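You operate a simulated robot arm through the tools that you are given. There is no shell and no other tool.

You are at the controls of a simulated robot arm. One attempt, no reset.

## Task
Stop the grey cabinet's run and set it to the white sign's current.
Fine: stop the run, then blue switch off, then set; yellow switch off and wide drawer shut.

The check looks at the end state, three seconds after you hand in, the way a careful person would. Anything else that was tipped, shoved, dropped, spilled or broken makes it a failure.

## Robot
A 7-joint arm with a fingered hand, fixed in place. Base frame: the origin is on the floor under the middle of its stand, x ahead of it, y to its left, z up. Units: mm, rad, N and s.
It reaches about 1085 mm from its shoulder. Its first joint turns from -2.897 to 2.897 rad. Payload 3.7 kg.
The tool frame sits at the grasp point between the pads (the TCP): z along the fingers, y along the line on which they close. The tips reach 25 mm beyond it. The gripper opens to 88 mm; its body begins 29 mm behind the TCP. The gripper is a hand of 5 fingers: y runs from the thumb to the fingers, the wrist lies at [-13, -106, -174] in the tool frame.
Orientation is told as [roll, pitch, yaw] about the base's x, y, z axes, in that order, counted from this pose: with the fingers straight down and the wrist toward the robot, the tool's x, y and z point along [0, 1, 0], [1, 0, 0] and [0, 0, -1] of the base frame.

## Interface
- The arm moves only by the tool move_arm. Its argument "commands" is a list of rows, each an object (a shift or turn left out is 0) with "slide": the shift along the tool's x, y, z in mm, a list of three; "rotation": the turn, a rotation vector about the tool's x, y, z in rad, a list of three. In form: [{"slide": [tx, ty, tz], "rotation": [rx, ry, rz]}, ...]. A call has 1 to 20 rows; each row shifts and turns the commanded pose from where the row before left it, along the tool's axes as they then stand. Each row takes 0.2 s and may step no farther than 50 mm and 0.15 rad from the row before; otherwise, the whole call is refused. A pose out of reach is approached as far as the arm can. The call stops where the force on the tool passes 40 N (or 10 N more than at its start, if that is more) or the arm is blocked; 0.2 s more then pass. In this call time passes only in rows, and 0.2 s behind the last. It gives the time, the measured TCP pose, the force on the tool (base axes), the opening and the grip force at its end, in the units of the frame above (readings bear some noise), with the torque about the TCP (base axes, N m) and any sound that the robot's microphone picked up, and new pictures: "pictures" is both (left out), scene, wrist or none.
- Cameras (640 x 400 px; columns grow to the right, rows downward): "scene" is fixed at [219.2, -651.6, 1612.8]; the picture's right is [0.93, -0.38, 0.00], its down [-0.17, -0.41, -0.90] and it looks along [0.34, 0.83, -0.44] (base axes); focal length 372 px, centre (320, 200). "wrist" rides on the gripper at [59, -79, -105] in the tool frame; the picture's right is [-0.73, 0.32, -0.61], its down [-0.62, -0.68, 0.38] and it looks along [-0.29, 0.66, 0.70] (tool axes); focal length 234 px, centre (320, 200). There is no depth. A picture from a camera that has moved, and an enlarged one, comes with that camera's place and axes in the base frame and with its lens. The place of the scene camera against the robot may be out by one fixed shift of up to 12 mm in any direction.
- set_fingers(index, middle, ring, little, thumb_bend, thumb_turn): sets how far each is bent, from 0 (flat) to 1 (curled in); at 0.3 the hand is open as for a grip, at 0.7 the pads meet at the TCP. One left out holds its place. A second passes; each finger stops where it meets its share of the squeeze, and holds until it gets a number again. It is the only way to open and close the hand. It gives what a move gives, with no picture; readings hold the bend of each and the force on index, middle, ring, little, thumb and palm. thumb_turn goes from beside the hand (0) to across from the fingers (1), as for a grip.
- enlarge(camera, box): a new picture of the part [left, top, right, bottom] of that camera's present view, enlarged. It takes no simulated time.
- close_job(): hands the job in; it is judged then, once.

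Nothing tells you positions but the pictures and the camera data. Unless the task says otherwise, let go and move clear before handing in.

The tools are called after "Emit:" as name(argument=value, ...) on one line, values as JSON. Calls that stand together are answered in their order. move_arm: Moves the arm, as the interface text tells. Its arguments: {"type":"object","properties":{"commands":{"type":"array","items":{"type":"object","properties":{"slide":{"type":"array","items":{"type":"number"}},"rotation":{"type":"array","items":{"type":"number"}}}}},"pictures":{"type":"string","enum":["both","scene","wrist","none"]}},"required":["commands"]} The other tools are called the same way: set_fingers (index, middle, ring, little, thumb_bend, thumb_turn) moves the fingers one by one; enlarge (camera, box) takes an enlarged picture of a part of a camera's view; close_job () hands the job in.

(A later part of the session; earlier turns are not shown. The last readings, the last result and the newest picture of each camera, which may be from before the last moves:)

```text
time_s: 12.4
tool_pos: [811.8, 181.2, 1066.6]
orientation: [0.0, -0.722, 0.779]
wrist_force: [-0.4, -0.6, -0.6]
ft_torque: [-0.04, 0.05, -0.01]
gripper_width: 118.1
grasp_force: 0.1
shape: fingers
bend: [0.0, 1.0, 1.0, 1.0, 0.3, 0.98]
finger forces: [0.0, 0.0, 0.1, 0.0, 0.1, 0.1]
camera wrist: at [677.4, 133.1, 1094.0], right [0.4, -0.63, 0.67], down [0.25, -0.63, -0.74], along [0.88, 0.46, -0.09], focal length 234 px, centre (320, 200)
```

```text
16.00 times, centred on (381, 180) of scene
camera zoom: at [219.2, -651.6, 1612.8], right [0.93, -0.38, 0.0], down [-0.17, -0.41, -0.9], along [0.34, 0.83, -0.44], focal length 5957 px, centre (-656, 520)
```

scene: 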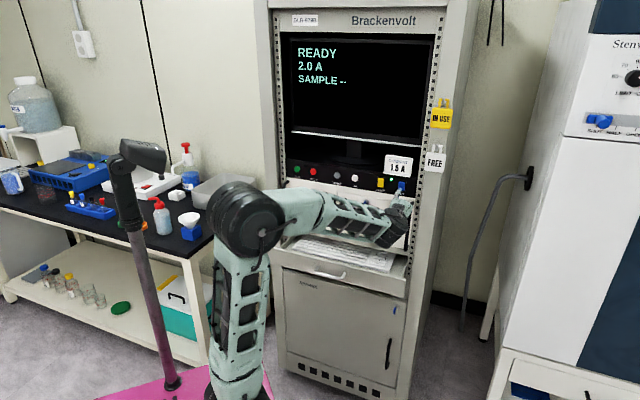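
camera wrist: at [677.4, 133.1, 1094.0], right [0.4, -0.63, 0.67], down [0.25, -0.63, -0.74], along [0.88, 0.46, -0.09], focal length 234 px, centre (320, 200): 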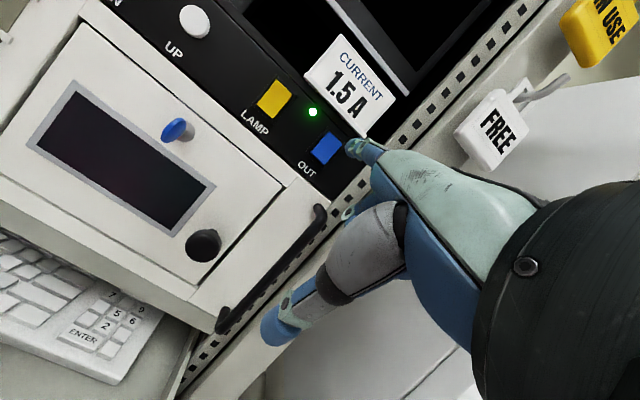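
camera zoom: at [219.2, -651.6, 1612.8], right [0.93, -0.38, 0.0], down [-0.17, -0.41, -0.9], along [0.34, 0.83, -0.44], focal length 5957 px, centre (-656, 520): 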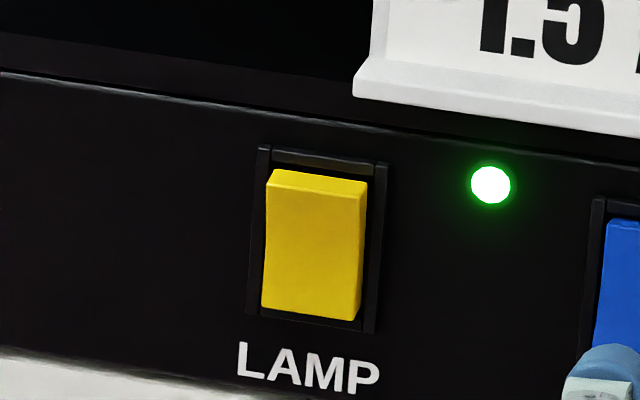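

Tight zooms show the blue rocker now has its top in and bottom out, opposite to yellow (top out), so my press did flip it. The lit LED may belong to LAMP, so I'll line up on the yellow rocker's top half and see whether the LED responds.

Emit:
move_arm(commands=[{"slide": [39, 0, 0]}, {"slide": [39, 0, 0]}, {"slide": [0, 11.3, 9.9]}, {"slide": [0, 11.3, 9.9]}, {"slide": [0, 11.3, 9.9]}], pictures="wrist")

Emit:
enlarge(camera="wrist", box=[280, 100, 376, 160])

Emit:
enlarge(camera="scene", box=[360, 165, 408, 195])

```text
time_s: 13.6
tool_pos: [790.5, 269.6, 1067.4]
orientation: [-0.001, -0.722, 0.777]
wrist_force: [0.0, 0.5, -0.4]
ft_torque: [-0.01, 0.01, 0.04]
gripper_width: 118.3
grasp_force: 0.0
shape: fingers
bend: [0.0, 1.0, 1.0, 1.0, 0.3, 0.98]
finger forces: [0.1, 0.0, 0.1, 0.0, 0.1, 0.1]
camera wrist: at [656.0, 220.9, 1095.3], right [0.4, -0.63, 0.67], down [0.25, -0.63, -0.74], along [0.88, 0.46, -0.09], focal length 234 px, centre (320, 200)
```

wrist: 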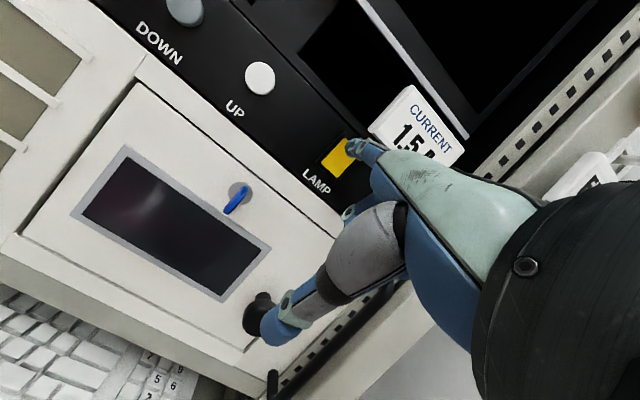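

```text
6.67 times, centred on (328, 130) of wrist
camera zoom: at [656.0, 220.9, 1095.3], right [0.4, -0.63, 0.67], down [0.25, -0.63, -0.74], along [0.88, 0.46, -0.09], focal length 1561 px, centre (267, 667)
```

zoom: 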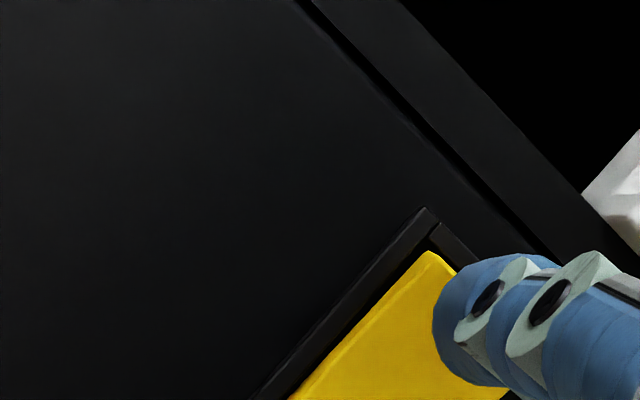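

```text
13.33 times, centred on (384, 180) of scene
camera zoom: at [219.2, -651.6, 1612.8], right [0.93, -0.38, 0.0], down [-0.17, -0.41, -0.9], along [0.34, 0.83, -0.44], focal length 4964 px, centre (-533, 467)
```

zoom: 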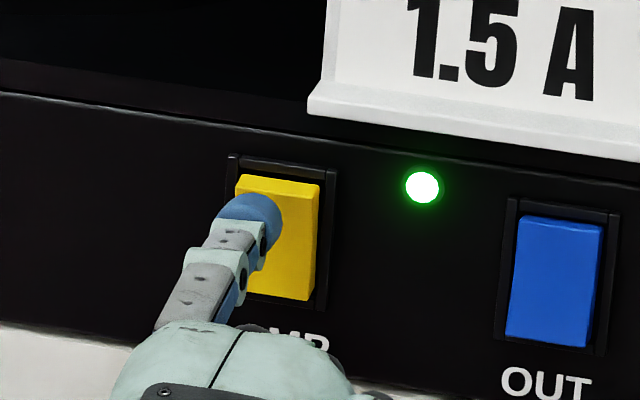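

The fingertip is lined up with the raised top half of the yellow LAMP rocker, about 10 mm away. I'll press in small steps.

Emit:
move_arm(commands=[{"slide": [0, 3.4, 3.0]}, {"slide": [0, 3.0, 2.64]}, {"slide": [0, 1.1, 1.0]}, {"slide": [0, 1.1, 1.0]}], pictures="none")

Emit:
enlarge(camera="scene", box=[360, 165, 408, 195])

```text
time_s: 14.6
tool_pos: [796.4, 279.2, 1065.8]
orientation: [0.0, -0.72, 0.778]
wrist_force: [-1.0, -1.2, 0.6]
ft_torque: [0.14, -0.12, 0.02]
gripper_width: 118.2
grasp_force: 0.9
shape: fingers
bend: [0.0, 1.0, 1.0, 1.0, 0.3, 0.98]
finger forces: [2.5, 0.1, 0.0, 0.0, 0.0, 0.1]
```

```text
13.33 times, centred on (384, 180) of scene
camera zoom: at [219.2, -651.6, 1612.8], right [0.93, -0.38, 0.0], down [-0.17, -0.41, -0.9], along [0.34, 0.83, -0.44], focal length 4964 px, centre (-533, 467)
```

zoom: 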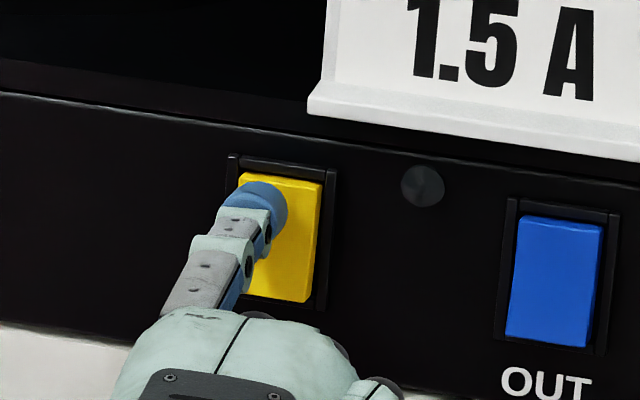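

The LED went dark as the yellow rocker flipped, so that LED is LAMP's and both rockers are now in the off position (top in). Next I'll retreat and move left to the DOWN button.

Emit:
move_arm(commands=[{"slide": [0, -15, -13.2]}, {"slide": [0, -15, -13.2]}, {"slide": [37.2, -1.32, 1.5]}, {"slide": [37.2, -1.32, 1.5]}, {"slide": [37.2, -1.32, 1.5]}, {"slide": [37.2, -1.32, 1.5]}], pictures="both")

Emit:
enlarge(camera="wrist", box=[240, 80, 400, 180])

Emit:
enlarge(camera="scene", box=[368, 170, 416, 200])

```text
time_s: 16.0
tool_pos: [665.1, 354.3, 1057.1]
orientation: [-0.003, -0.719, 0.779]
wrist_force: [0.0, -0.3, 0.2]
ft_torque: [0.01, -0.01, -0.02]
gripper_width: 117.8
grasp_force: 0.1
shape: fingers
bend: [0.0, 1.0, 1.0, 1.0, 0.3, 0.98]
finger forces: [0.0, 0.0, 0.0, 0.0, 0.0, 0.1]
camera wrist: at [531.7, 305.2, 1086.0], right [0.4, -0.63, 0.67], down [0.25, -0.63, -0.74], along [0.88, 0.46, -0.09], focal length 234 px, centre (320, 200)
```

scene: 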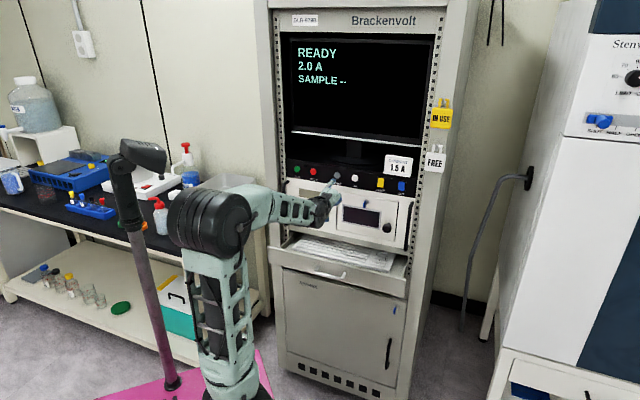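
wrist: 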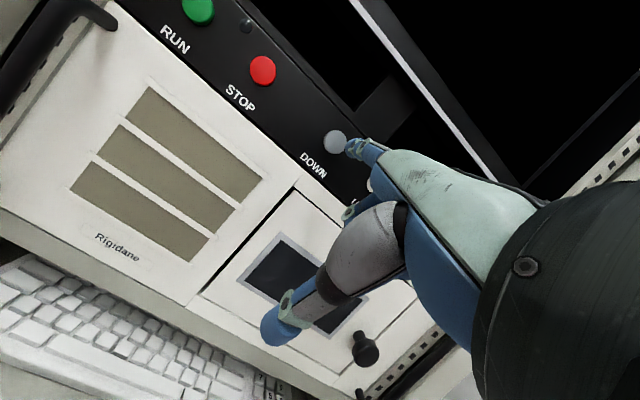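

```text
4.00 times, centred on (320, 130) of wrist
camera zoom: at [531.7, 305.2, 1086.0], right [0.4, -0.63, 0.67], down [0.25, -0.63, -0.74], along [0.88, 0.46, -0.09], focal length 937 px, centre (320, 480)
```

zoom: 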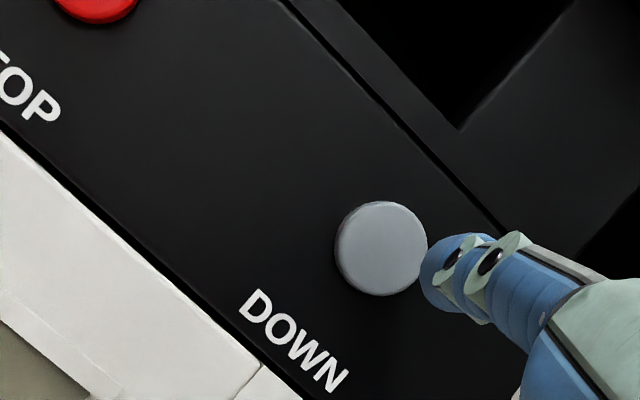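

```text
13.33 times, centred on (392, 185) of scene
camera zoom: at [219.2, -651.6, 1612.8], right [0.93, -0.38, 0.0], down [-0.17, -0.41, -0.9], along [0.34, 0.83, -0.44], focal length 4964 px, centre (-640, 400)
```

zoom: 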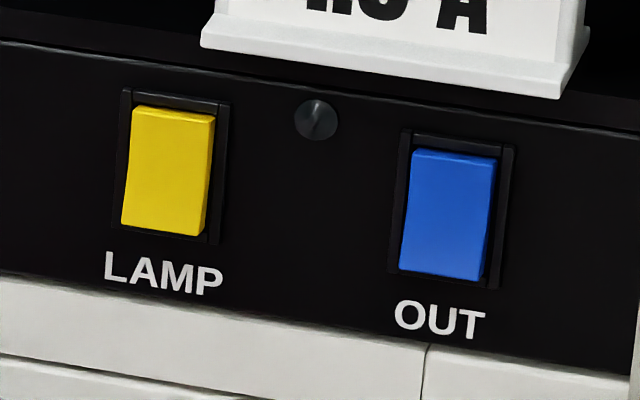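

Both switches sit in the same off position and the LED is dark. The DOWN button is 5 mm left of the fingertip line and about 39 mm ahead, so I'll do one quick press-and-release and read the screen.

Emit:
move_arm(commands=[{"slide": [2.5, 12.4, 10.9]}, {"slide": [2.5, 12.4, 10.9]}, {"slide": [0, 3.4, 3.0]}, {"slide": [0, 2.0, 1.8]}, {"slide": [0, 1.5, 1.3]}, {"slide": [0, -7.5, -6.6]}], pictures="wrist")

Emit:
enlarge(camera="scene", box=[280, 40, 440, 200])

Emit:
enlarge(camera="wrist", box=[240, 80, 400, 180])

```text
time_s: 17.4
tool_pos: [683.1, 383.3, 1059.4]
orientation: [0.001, -0.72, 0.778]
wrist_force: [0.5, 0.0, -0.5]
ft_torque: [0.03, -0.02, -0.01]
gripper_width: 118.6
grasp_force: 0.0
shape: fingers
bend: [0.0, 1.0, 1.0, 1.0, 0.3, 0.98]
finger forces: [0.1, 0.0, 0.0, 0.1, 0.1, 0.0]
heard: click
camera wrist: at [549.8, 334.1, 1086.7], right [0.4, -0.63, 0.67], down [0.25, -0.63, -0.74], along [0.88, 0.46, -0.09], focal length 234 px, centre (320, 200)
```

wrist: 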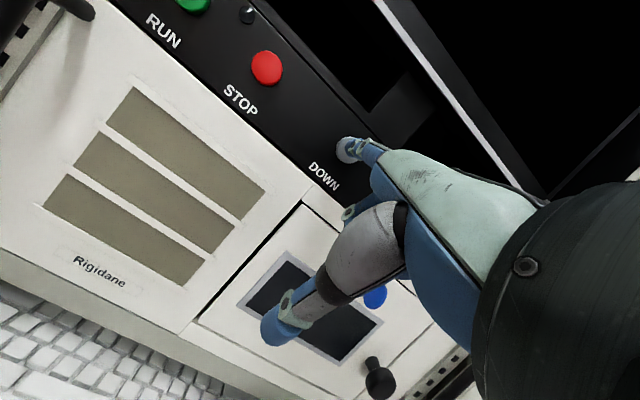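

```text
2.50 times, centred on (360, 120) of scene
camera zoom: at [219.2, -651.6, 1612.8], right [0.93, -0.38, 0.0], down [-0.17, -0.41, -0.9], along [0.34, 0.83, -0.44], focal length 931 px, centre (220, 400)
```

zoom: 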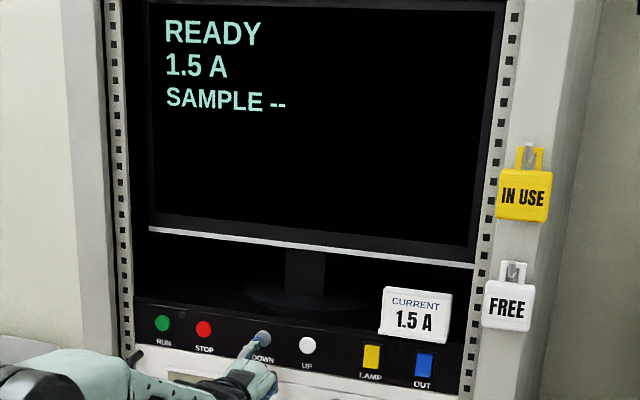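

```text
4.00 times, centred on (320, 130) of wrist
camera zoom: at [549.8, 334.1, 1086.7], right [0.4, -0.63, 0.67], down [0.25, -0.63, -0.74], along [0.88, 0.46, -0.09], focal length 937 px, centre (320, 480)
```

zoom: 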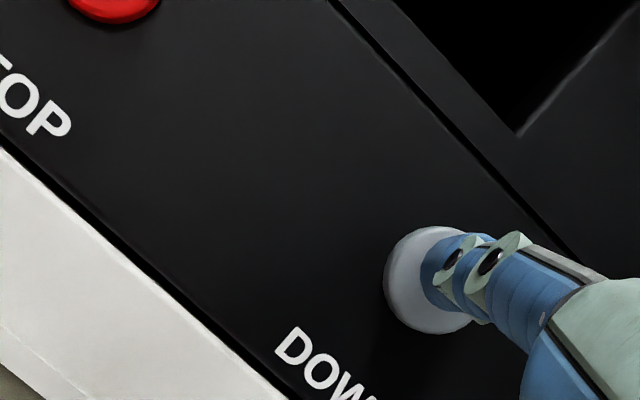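

The screen reads READY 1.5 A, which matches the sign. I'll now retreat well clear of the panel and shift right, before going down to push the keyboard drawer shut.

Emit:
move_arm(commands=[{"slide": [0, -27.5, -24.2]}, {"slide": [0, -27.5, -24.2]}, {"slide": [0, -27.5, -24.2]}, {"slide": [0, -27.5, -24.2]}, {"slide": [0, -27.5, -24.2]}, {"slide": [0, -27.5, -24.2]}, {"slide": [-40, 0, 0]}, {"slide": [-40, 0, 0]}, {"slide": [-40, 0, 0]}], pictures="both")

Emit:
enlarge(camera="scene", box=[260, 200, 440, 312])

```text
time_s: 19.4
tool_pos: [608.8, 143.8, 1057.2]
orientation: [0.0, -0.719, 0.778]
wrist_force: [-0.5, -0.6, -0.5]
ft_torque: [0.04, -0.01, 0.02]
gripper_width: 118.2
grasp_force: 0.0
shape: fingers
bend: [0.0, 1.0, 1.0, 1.0, 0.3, 0.98]
finger forces: [0.0, 0.0, 0.0, 0.0, 0.1, 0.0]
camera wrist: at [475.2, 93.8, 1085.6], right [0.4, -0.63, 0.67], down [0.25, -0.63, -0.74], along [0.88, 0.46, -0.09], focal length 234 px, centre (320, 200)
```

scene: 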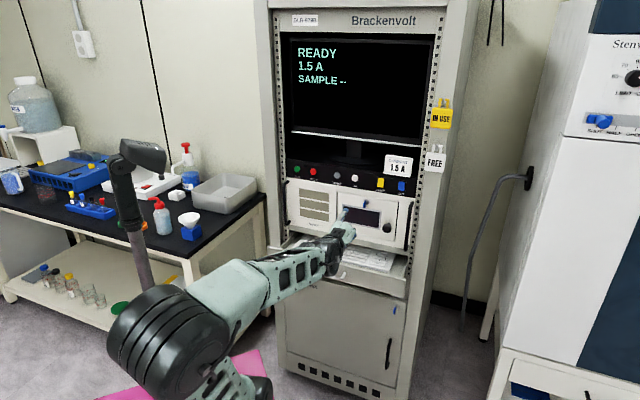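
wrist: 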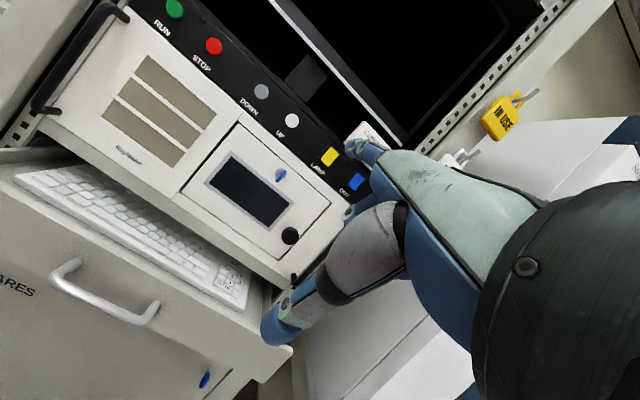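

```text
3.56 times, centred on (350, 256) of scene
camera zoom: at [219.2, -651.6, 1612.8], right [0.93, -0.38, 0.0], down [-0.17, -0.41, -0.9], along [0.34, 0.83, -0.44], focal length 1324 px, centre (213, 1)
```

zoom: 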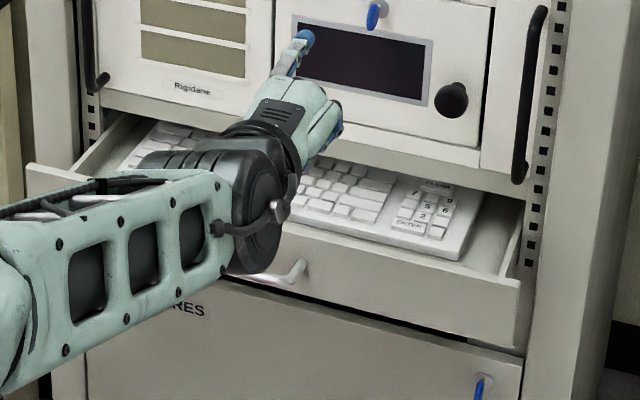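

The arm is clear, with the tip about 100 mm in front of the drawer front plane and right of the handle. I'll lower straight down in two stages, watching the elbow.

Emit:
move_arm(commands=[{"slide": [0, -25.1, 28.65]}, {"slide": [0, -25.1, 28.65]}, {"slide": [0, -25.1, 28.65]}, {"slide": [0, -25.1, 28.65]}], pictures="both")

```text
time_s: 20.4
tool_pos: [657.9, 158.2, 941.8]
orientation: [-0.002, -0.719, 0.779]
wrist_force: [-1.2, -0.2, 0.5]
ft_torque: [0.01, -0.04, -0.05]
gripper_width: 118.5
grasp_force: 0.1
shape: fingers
bend: [0.0, 1.0, 1.0, 1.0, 0.3, 0.98]
finger forces: [0.0, 0.1, 0.1, 0.1, 0.0, 0.1]
out of reach, approached as far as the arm can: row 2, 3, 4
camera wrist: at [524.5, 108.7, 971.0], right [0.4, -0.63, 0.67], down [0.25, -0.63, -0.74], along [0.88, 0.46, -0.09], focal length 234 px, centre (320, 200)
```

scene: 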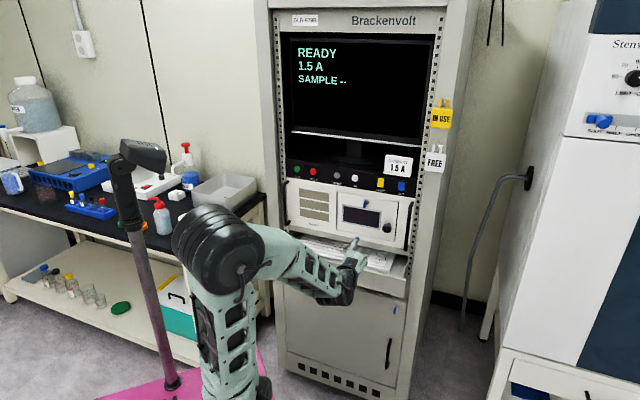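
wrist: 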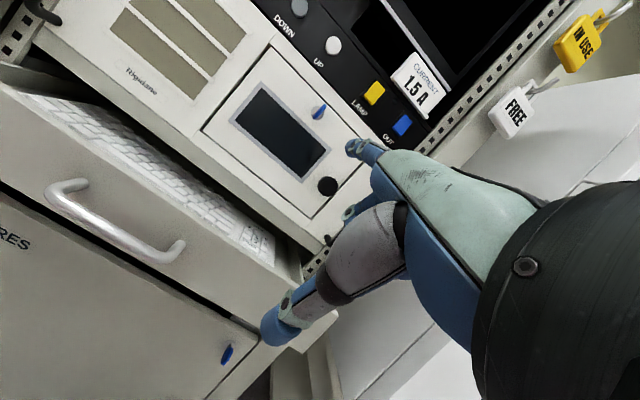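

The level hand pose can't get low enough there because the arm folds too close to its base, though nothing was touched. I'll go back up and tilt the hand to point about 41° down, which keeps the wrist higher for the drawer push.

Emit:
move_arm(commands=[{"slide": [0, 25.1, -28.65]}, {"slide": [0, 25.1, -28.65]}, {"slide": [0, 25.1, -28.65]}, {"slide": [0, 25.1, -28.65]}, {"rotation": [0.12, 0, 0]}, {"rotation": [0.12, 0, 0]}, {"rotation": [0.12, 0, 0]}, {"rotation": [0.12, 0, 0]}, {"rotation": [0.12, 0, 0]}, {"rotation": [0.12, 0, 0]}], pictures="both")

```text
time_s: 22.6
tool_pos: [659.2, 156.7, 1097.0]
orientation: [0.0, 0.001, 0.78]
wrist_force: [-0.1, -0.4, -0.4]
ft_torque: [0.02, -0.01, -0.01]
gripper_width: 118.4
grasp_force: 0.0
shape: fingers
bend: [0.0, 1.0, 1.0, 1.0, 0.3, 0.98]
finger forces: [0.0, 0.1, 0.0, 0.0, 0.0, 0.1]
camera wrist: at [560.2, 142.8, 1204.7], right [0.74, -0.29, 0.61], down [-0.05, -0.92, -0.38], along [0.67, 0.25, -0.7], focal length 234 px, centre (320, 200)
```

scene: 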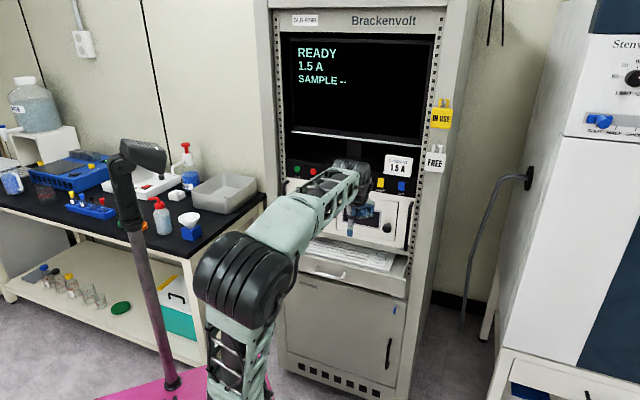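
wrist: 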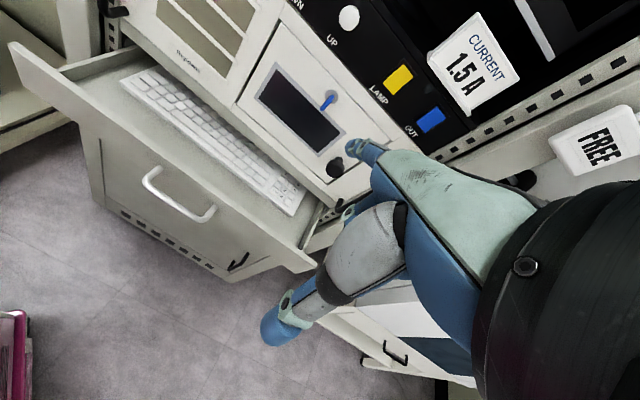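

The hand is now tilted down with everything clear and the screen still READY 1.5 A. I'll back off 25 mm and lower gradually in front of the drawer, checking reach.

Emit:
move_arm(commands=[{"slide": [0, -25, 0]}, {"slide": [0, 0, 40]}, {"slide": [0, 0, 40]}, {"slide": [0, 0, 40]}], pictures="both")

```text
time_s: 23.6
tool_pos: [641.9, 138.0, 978.4]
orientation: [-0.001, 0.001, 0.778]
wrist_force: [0.4, 0.0, 0.4]
ft_torque: [-0.03, -0.03, -0.01]
gripper_width: 118.0
grasp_force: 0.2
shape: fingers
bend: [0.0, 1.0, 1.0, 1.0, 0.3, 0.98]
finger forces: [0.1, 0.1, 0.0, 0.0, 0.1, 0.1]
camera wrist: at [543.9, 123.4, 1084.8], right [0.74, -0.29, 0.61], down [-0.05, -0.92, -0.38], along [0.67, 0.25, -0.7], focal length 234 px, centre (320, 200)
```

scene: 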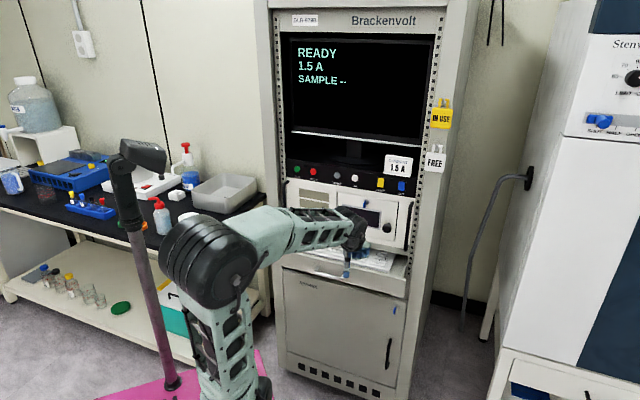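
wrist: 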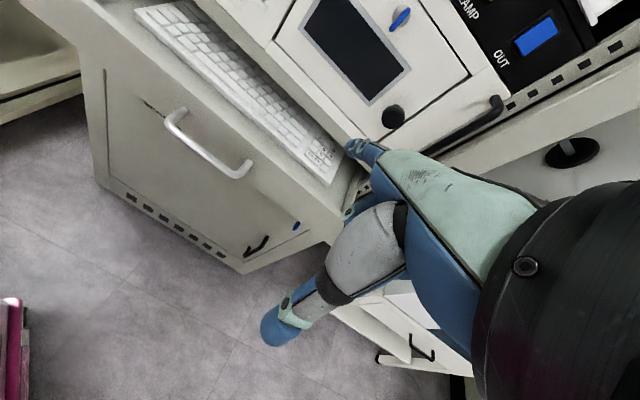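

Reach is fine in this pose. I'll zoom to confirm where the drawer's front edge is relative to the fingertip before lowering further.

Emit:
enlarge(camera="wrist", box=[140, 80, 380, 260])

Emit:
enlarge(camera="scene", box=[280, 200, 440, 312])

```text
2.22 times, centred on (260, 170) of wrist
camera zoom: at [543.9, 123.4, 1084.8], right [0.74, -0.29, 0.61], down [-0.05, -0.92, -0.38], along [0.67, 0.25, -0.7], focal length 520 px, centre (453, 267)
```

zoom: 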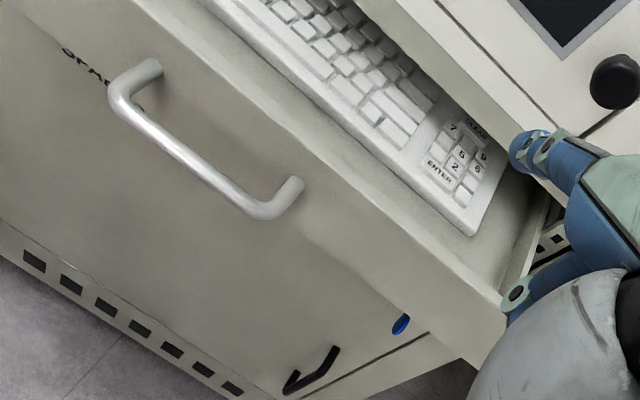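

```text
3.57 times, centred on (360, 256) of scene
camera zoom: at [219.2, -651.6, 1612.8], right [0.93, -0.38, 0.0], down [-0.17, -0.41, -0.9], along [0.34, 0.83, -0.44], focal length 1330 px, centre (177, 0)
```

zoom: 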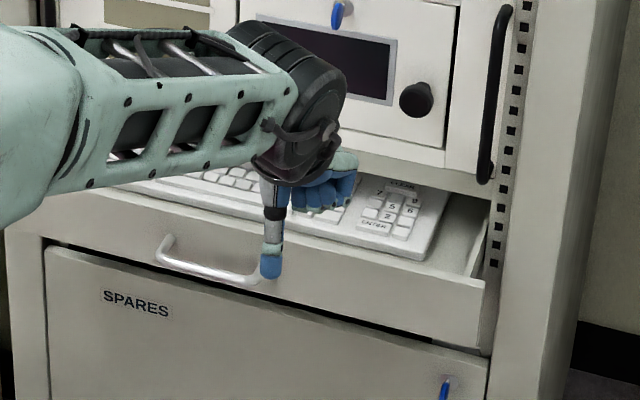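

The drawer front is about 40 mm ahead of the fingertip line, and the push point is right of the handle. I'll lower to z≈813 and then look again.

Emit:
move_arm(commands=[{"slide": [0, 0, 41]}, {"slide": [0, 0, 41]}, {"slide": [0, 0, 41]}, {"slide": [0, 0, 41]}], pictures="both")

Emit:
enlarge(camera="wrist", box=[140, 50, 460, 250])

Emit:
enlarge(camera="scene", box=[280, 200, 440, 312])

```text
time_s: 24.6
tool_pos: [639.3, 140.5, 812.8]
orientation: [-0.001, 0.003, 0.778]
wrist_force: [0.5, 0.3, 0.6]
ft_torque: [0.06, 0.0, 0.01]
gripper_width: 118.1
grasp_force: 0.0
shape: fingers
bend: [0.0, 1.0, 1.0, 1.0, 0.3, 0.98]
finger forces: [0.0, 0.0, 0.1, 0.0, 0.0, 0.1]
camera wrist: at [540.2, 125.1, 919.7], right [0.74, -0.29, 0.61], down [-0.05, -0.92, -0.38], along [0.67, 0.25, -0.7], focal length 234 px, centre (320, 200)
```

scene: 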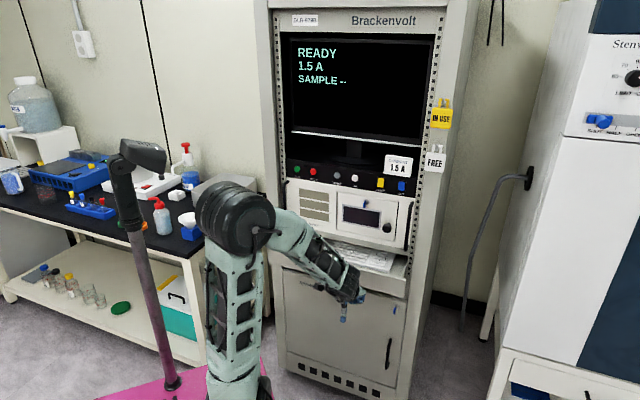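
wrist: 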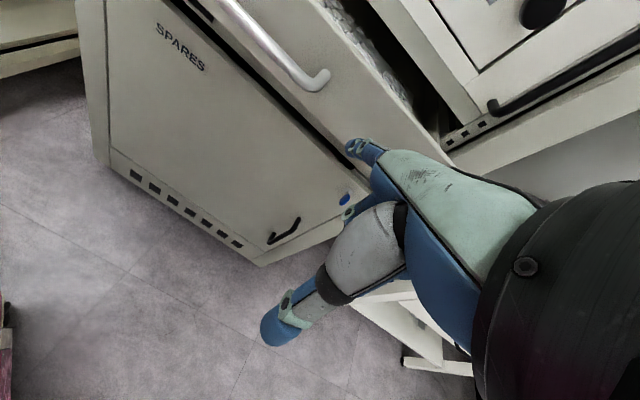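

```text
2.00 times, centred on (300, 150) of wrist
camera zoom: at [540.2, 125.1, 919.7], right [0.74, -0.29, 0.61], down [-0.05, -0.92, -0.38], along [0.67, 0.25, -0.7], focal length 468 px, centre (360, 300)
```

zoom: 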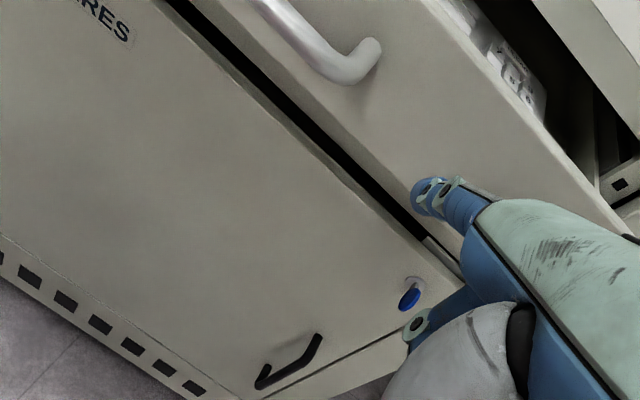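

```text
3.57 times, centred on (360, 256) of scene
camera zoom: at [219.2, -651.6, 1612.8], right [0.93, -0.38, 0.0], down [-0.17, -0.41, -0.9], along [0.34, 0.83, -0.44], focal length 1330 px, centre (177, 0)
```

zoom: 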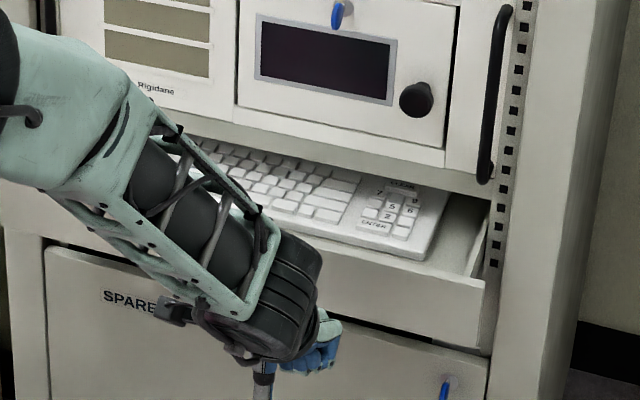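

The fingertip is level with the middle of the drawer front, clear of the handle. I'll move forward slowly to make contact and start pushing the drawer in.

Emit:
move_arm(commands=[{"slide": [0, 12, 0]}, {"slide": [0, 12, 0]}, {"slide": [0, 8, 0]}, {"slide": [0, 5, 0]}, {"slide": [0, 5, 0]}, {"slide": [0, 5, 0]}, {"slide": [0, 6, 0]}, {"slide": [0, 6, 0]}, {"slide": [0, 6, 0]}], pictures="both")

```text
time_s: 26.6
tool_pos: [686.9, 186.0, 814.7]
orientation: [0.0, 0.002, 0.78]
wrist_force: [-2.1, -2.6, -0.8]
ft_torque: [-0.04, 0.04, 0.05]
gripper_width: 114.9
grasp_force: 1.1
shape: fingers
bend: [0.02, 1.0, 1.0, 1.0, 0.3, 0.98]
finger forces: [3.1, 0.0, 0.2, 0.0, 0.1, 0.0]
camera wrist: at [588.2, 171.2, 921.2], right [0.74, -0.29, 0.61], down [-0.05, -0.92, -0.38], along [0.67, 0.25, -0.7], focal length 234 px, centre (320, 200)
```

scene: 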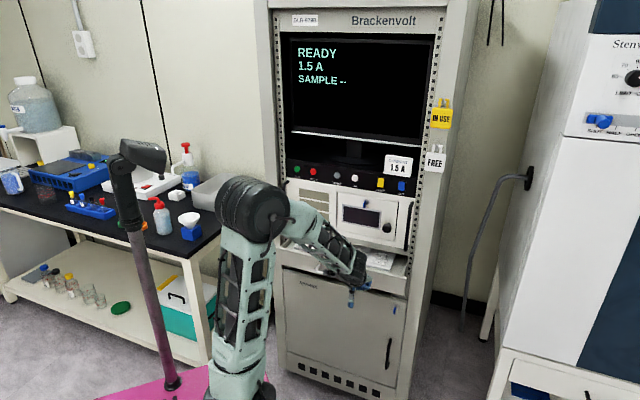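
wrist: 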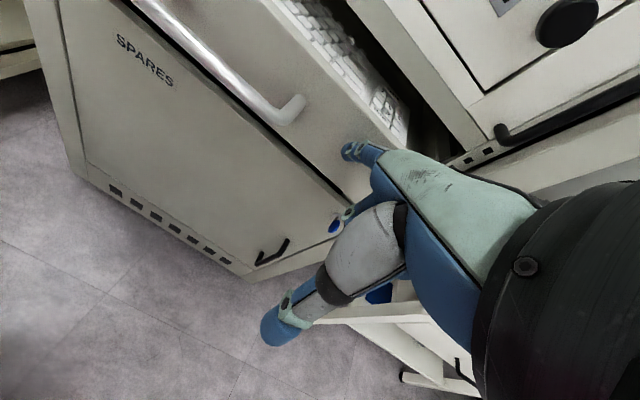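

The finger is in contact and pushing with only about 3 N. I'll keep pushing at the same gentle speed.

Emit:
move_arm(commands=[{"slide": [0, 7, 0]}, {"slide": [0, 7, 0]}, {"slide": [0, 7, 0]}, {"slide": [0, 7, 0]}, {"slide": [0, 7, 0]}, {"slide": [0, 7, 0]}, {"slide": [0, 7, 0]}, {"slide": [0, 7, 0]}, {"slide": [0, 7, 0]}, {"slide": [0, 7, 0]}], pictures="both")

Emit:
enlarge(camera="scene", box=[260, 200, 440, 312])

```text
time_s: 28.8
tool_pos: [736.8, 233.7, 814.0]
orientation: [-0.001, 0.002, 0.778]
wrist_force: [-3.2, -1.2, -0.1]
ft_torque: [-0.04, -0.01, 0.05]
gripper_width: 115.2
grasp_force: 0.6
shape: fingers
bend: [0.01, 1.0, 1.0, 1.0, 0.3, 0.98]
finger forces: [2.5, 0.0, 0.0, 0.0, 0.1, 0.0]
camera wrist: at [637.8, 219.2, 920.4], right [0.74, -0.29, 0.61], down [-0.05, -0.92, -0.38], along [0.67, 0.25, -0.7], focal length 234 px, centre (320, 200)
```

scene: 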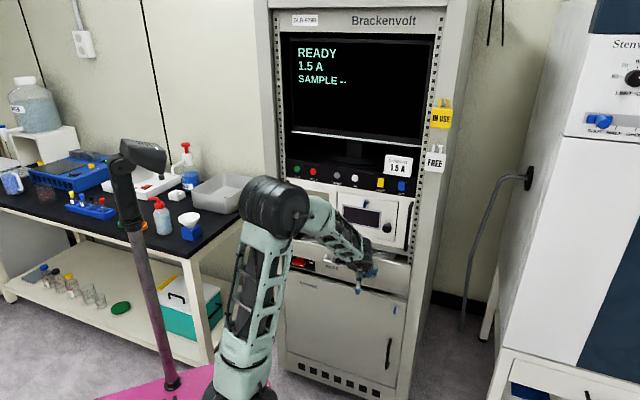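
wrist: 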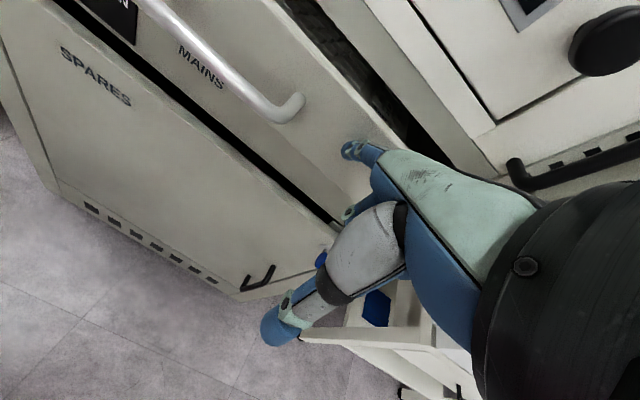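

```text
3.56 times, centred on (350, 256) of scene
camera zoom: at [219.2, -651.6, 1612.8], right [0.93, -0.38, 0.0], down [-0.17, -0.41, -0.9], along [0.34, 0.83, -0.44], focal length 1324 px, centre (213, 1)
```

zoom: 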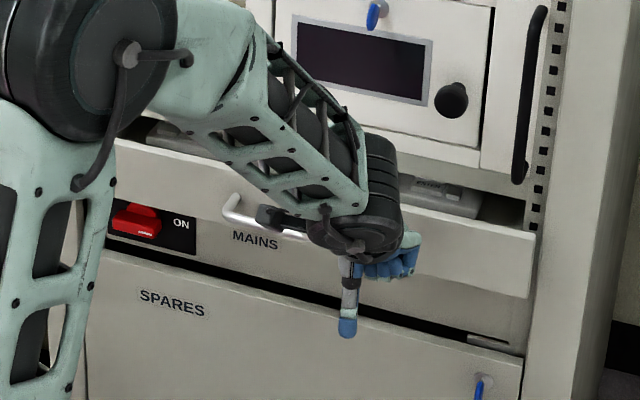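

Closing the drawer reveals a red MAINS switch far to the left below it, which I'll keep well away from. The drawer is moving smoothly, so I'll continue slowly.

Emit:
move_arm(commands=[{"slide": [0, 6, 0]}, {"slide": [0, 6, 0]}, {"slide": [0, 6, 0]}, {"slide": [0, 6, 0]}, {"slide": [0, 6, 0]}], pictures="both")

Emit:
enlarge(camera="scene", box=[260, 200, 440, 312])

```text
time_s: 30.0
tool_pos: [757.7, 255.9, 813.6]
orientation: [0.001, -0.002, 0.779]
wrist_force: [-3.1, -1.0, -0.1]
ft_torque: [0.03, 0.0, 0.07]
gripper_width: 114.9
grasp_force: 1.1
shape: fingers
bend: [0.02, 1.0, 1.0, 1.0, 0.3, 0.98]
finger forces: [2.7, 0.0, 0.0, 0.0, 0.1, 0.0]
camera wrist: at [659.7, 241.6, 920.1], right [0.74, -0.29, 0.61], down [-0.05, -0.92, -0.38], along [0.67, 0.25, -0.7], focal length 234 px, centre (320, 200)
```

scene: 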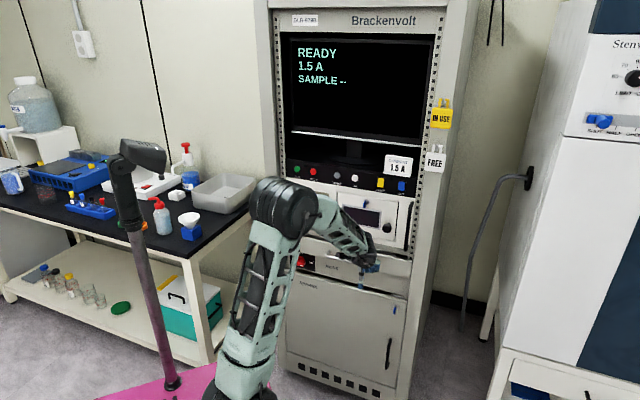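
wrist: 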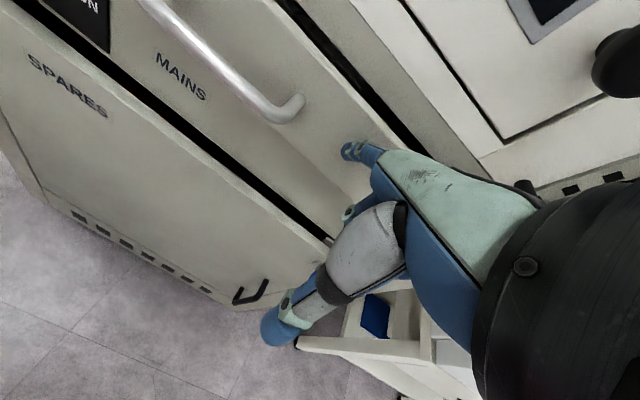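

```text
3.56 times, centred on (350, 256) of scene
camera zoom: at [219.2, -651.6, 1612.8], right [0.93, -0.38, 0.0], down [-0.17, -0.41, -0.9], along [0.34, 0.83, -0.44], focal length 1324 px, centre (213, 1)
```

zoom: 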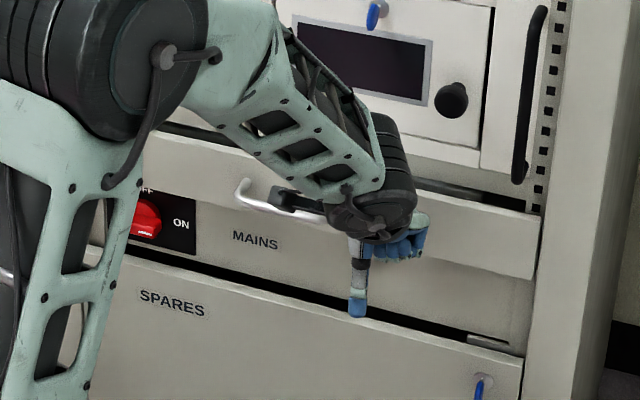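

Only a small gap remains above the drawer front. I'll continue in smaller steps until the drawer seats.

Emit:
move_arm(commands=[{"slide": [0, 4, 0]}, {"slide": [0, 4, 0]}, {"slide": [0, 4, 0]}, {"slide": [0, 4, 0]}], pictures="wrist")

Emit:
enlarge(camera="scene", box=[260, 200, 440, 312])

```text
time_s: 31.0
tool_pos: [770.6, 267.1, 815.5]
orientation: [-0.001, 0.0, 0.777]
wrist_force: [-6.3, -7.1, 2.2]
ft_torque: [0.08, -0.07, 0.04]
gripper_width: 110.0
grasp_force: 4.9
shape: fingers
bend: [0.04, 1.0, 1.0, 1.0, 0.3, 0.98]
finger forces: [9.6, 0.1, 0.0, 0.0, 0.0, 0.0]
camera wrist: at [671.3, 253.0, 921.6], right [0.74, -0.29, 0.61], down [-0.05, -0.92, -0.38], along [0.67, 0.25, -0.7], focal length 234 px, centre (320, 200)
```

wrist: 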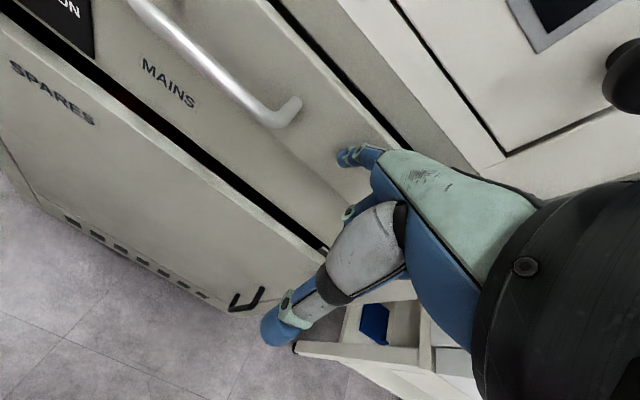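

```text
3.56 times, centred on (350, 256) of scene
camera zoom: at [219.2, -651.6, 1612.8], right [0.93, -0.38, 0.0], down [-0.17, -0.41, -0.9], along [0.34, 0.83, -0.44], focal length 1324 px, centre (213, 1)
```

zoom: 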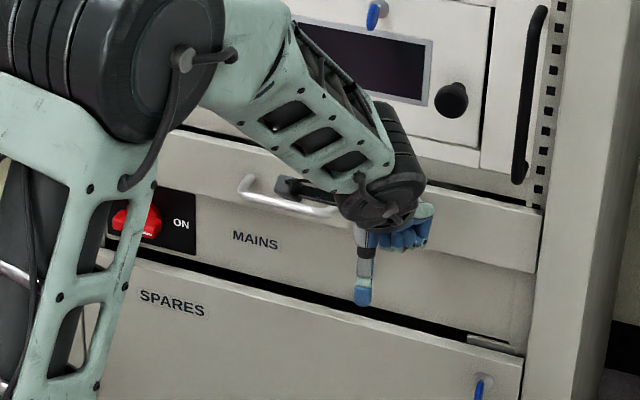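

Force rose to about 10 N, suggesting the drawer has reached its stop. I'll push a few more millimeters to confirm it's seated.

Emit:
move_arm(commands=[{"slide": [0, 2, 0]}, {"slide": [0, 2, 0]}, {"slide": [0, 2, 0]}], pictures="wrist")

Emit:
enlarge(camera="scene", box=[260, 200, 440, 312])

```text
time_s: 31.8
tool_pos: [772.4, 271.7, 814.2]
orientation: [0.002, -0.002, 0.777]
wrist_force: [-8.6, -9.6, 1.7]
ft_torque: [0.02, -0.07, 0.05]
gripper_width: 105.0
grasp_force: 6.3
shape: fingers
bend: [0.07, 1.0, 1.0, 1.0, 0.3, 0.98]
finger forces: [13.1, 0.0, 0.0, 0.0, 0.0, 0.1]
camera wrist: at [674.8, 256.6, 921.4], right [0.74, -0.29, 0.61], down [-0.05, -0.92, -0.38], along [0.67, 0.26, -0.7], focal length 234 px, centre (320, 200)
```

wrist: 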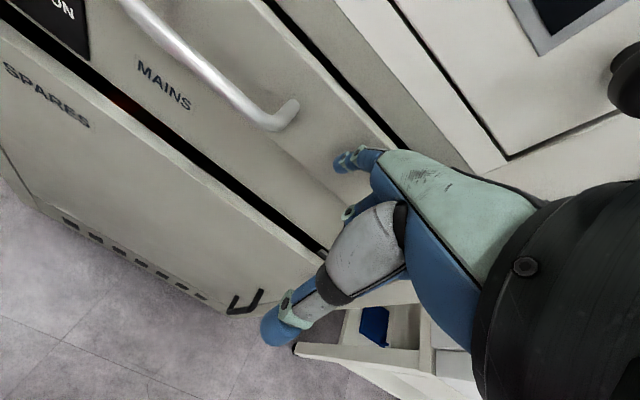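

```text
3.56 times, centred on (350, 256) of scene
camera zoom: at [219.2, -651.6, 1612.8], right [0.93, -0.38, 0.0], down [-0.17, -0.41, -0.9], along [0.34, 0.83, -0.44], focal length 1324 px, centre (213, 1)
```

zoom: 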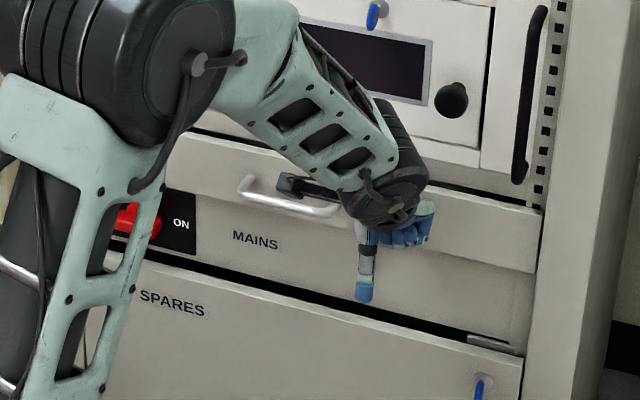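

The drawer didn't move any further, so it's seated. I'll back straight off the drawer front and rise clear, then inspect everything.

Emit:
move_arm(commands=[{"slide": [0, -20, 0]}, {"slide": [0, -35, 0]}, {"slide": [0, -35, 0]}, {"slide": [0, -35, 0]}, {"slide": [0, 0, -40]}, {"slide": [0, 0, -40]}], pictures="both")

Emit:
enlarge(camera="scene", box=[260, 200, 440, 312])

Emit:
enlarge(camera="wrist", box=[60, 0, 420, 225])

```text
time_s: 33.2
tool_pos: [686.0, 184.0, 895.8]
orientation: [0.001, 0.003, 0.778]
wrist_force: [0.3, 0.2, -0.6]
ft_torque: [-0.02, 0.0, 0.01]
gripper_width: 117.7
grasp_force: 0.1
shape: fingers
bend: [0.0, 1.0, 1.0, 1.0, 0.3, 0.98]
finger forces: [0.0, 0.0, 0.0, 0.1, 0.1, 0.0]
camera wrist: at [587.4, 168.9, 1002.0], right [0.74, -0.29, 0.61], down [-0.05, -0.92, -0.38], along [0.67, 0.25, -0.7], focal length 234 px, centre (320, 200)
```

scene: 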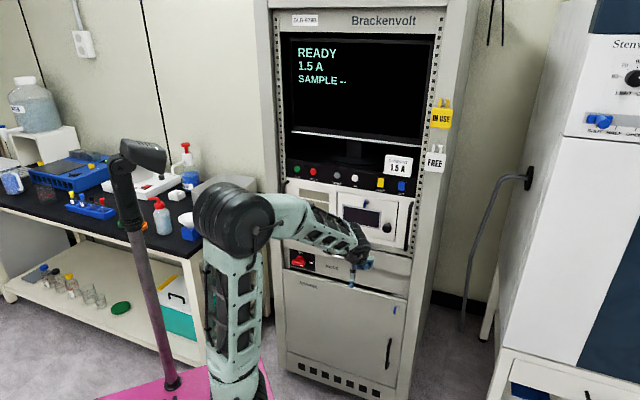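
wrist: 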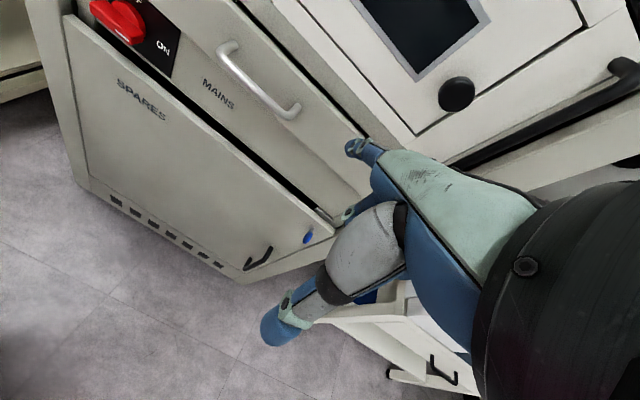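

```text
3.56 times, centred on (350, 256) of scene
camera zoom: at [219.2, -651.6, 1612.8], right [0.93, -0.38, 0.0], down [-0.17, -0.41, -0.9], along [0.34, 0.83, -0.44], focal length 1324 px, centre (213, 1)
```

zoom: 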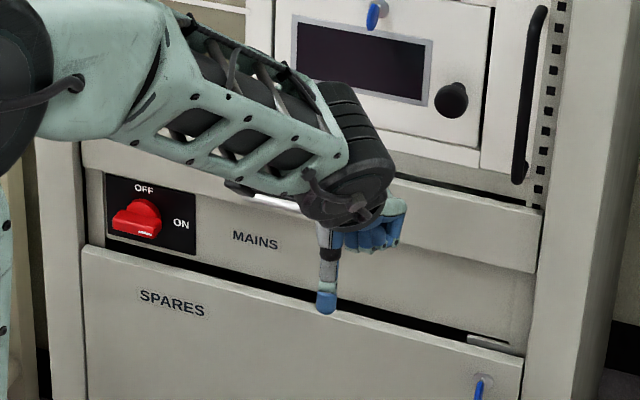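

```text
1.78 times, centred on (240, 112) of wrist
camera zoom: at [587.4, 168.9, 1002.0], right [0.74, -0.29, 0.61], down [-0.05, -0.92, -0.38], along [0.67, 0.25, -0.7], focal length 416 px, centre (462, 356)
```

zoom: 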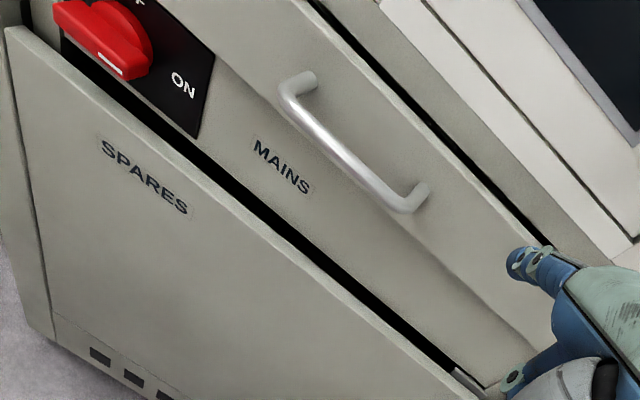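

The drawer front looks flush with the cabinet, the MAINS knob is untouched at ON, and the screen still shows READY 1.5 A. I'll zoom in on the drawer's edges and the controls to be sure.

Emit:
enlarge(camera="scene", box=[376, 240, 424, 284])

Emit:
enlarge(camera="scene", box=[272, 228, 332, 278])

Emit:
enlarge(camera="scene", box=[280, 140, 420, 210])

Emit:
enlarge(camera="wrist", box=[260, 60, 380, 240])

```text
9.09 times, centred on (400, 262) of scene
camera zoom: at [219.2, -651.6, 1612.8], right [0.93, -0.38, 0.0], down [-0.17, -0.41, -0.9], along [0.34, 0.83, -0.44], focal length 3385 px, centre (-407, -364)
```

zoom: 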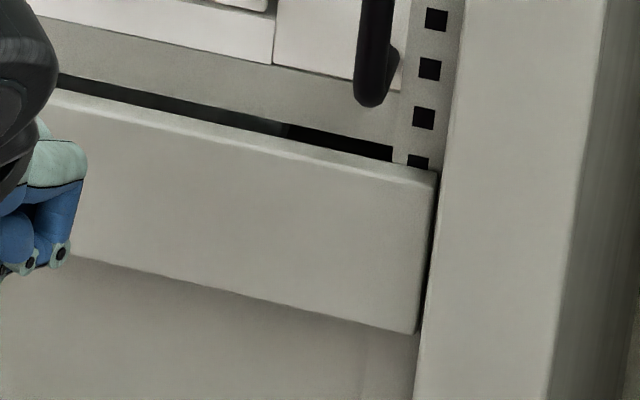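

```text
8.00 times, centred on (302, 253) of scene
camera zoom: at [219.2, -651.6, 1612.8], right [0.93, -0.38, 0.0], down [-0.17, -0.41, -0.9], along [0.34, 0.83, -0.44], focal length 2979 px, centre (464, -224)
```

zoom: 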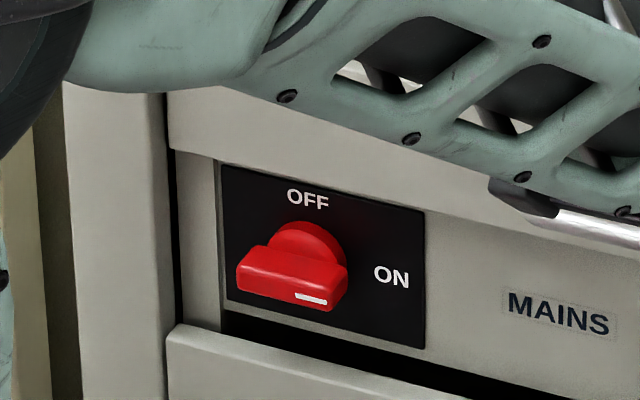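

```text
4.57 times, centred on (350, 175) of scene
camera zoom: at [219.2, -651.6, 1612.8], right [0.93, -0.38, 0.0], down [-0.17, -0.41, -0.9], along [0.34, 0.83, -0.44], focal length 1702 px, centre (183, 314)
```

zoom: 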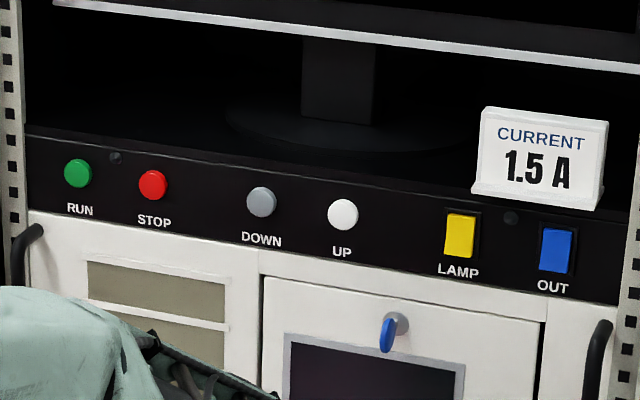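

```text
2.22 times, centred on (320, 150) of wrist
camera zoom: at [587.4, 168.9, 1002.0], right [0.74, -0.29, 0.61], down [-0.05, -0.92, -0.38], along [0.67, 0.25, -0.7], focal length 520 px, centre (320, 311)
```

zoom: 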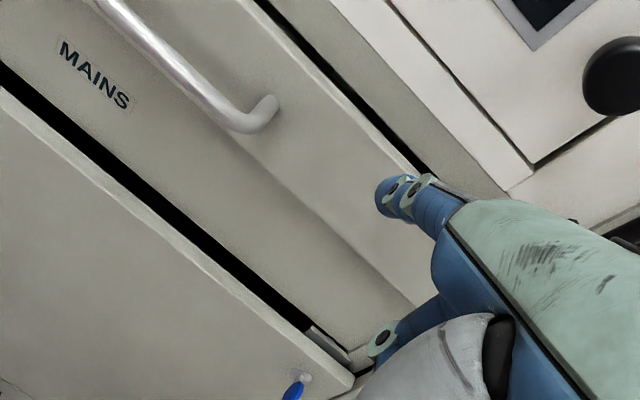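

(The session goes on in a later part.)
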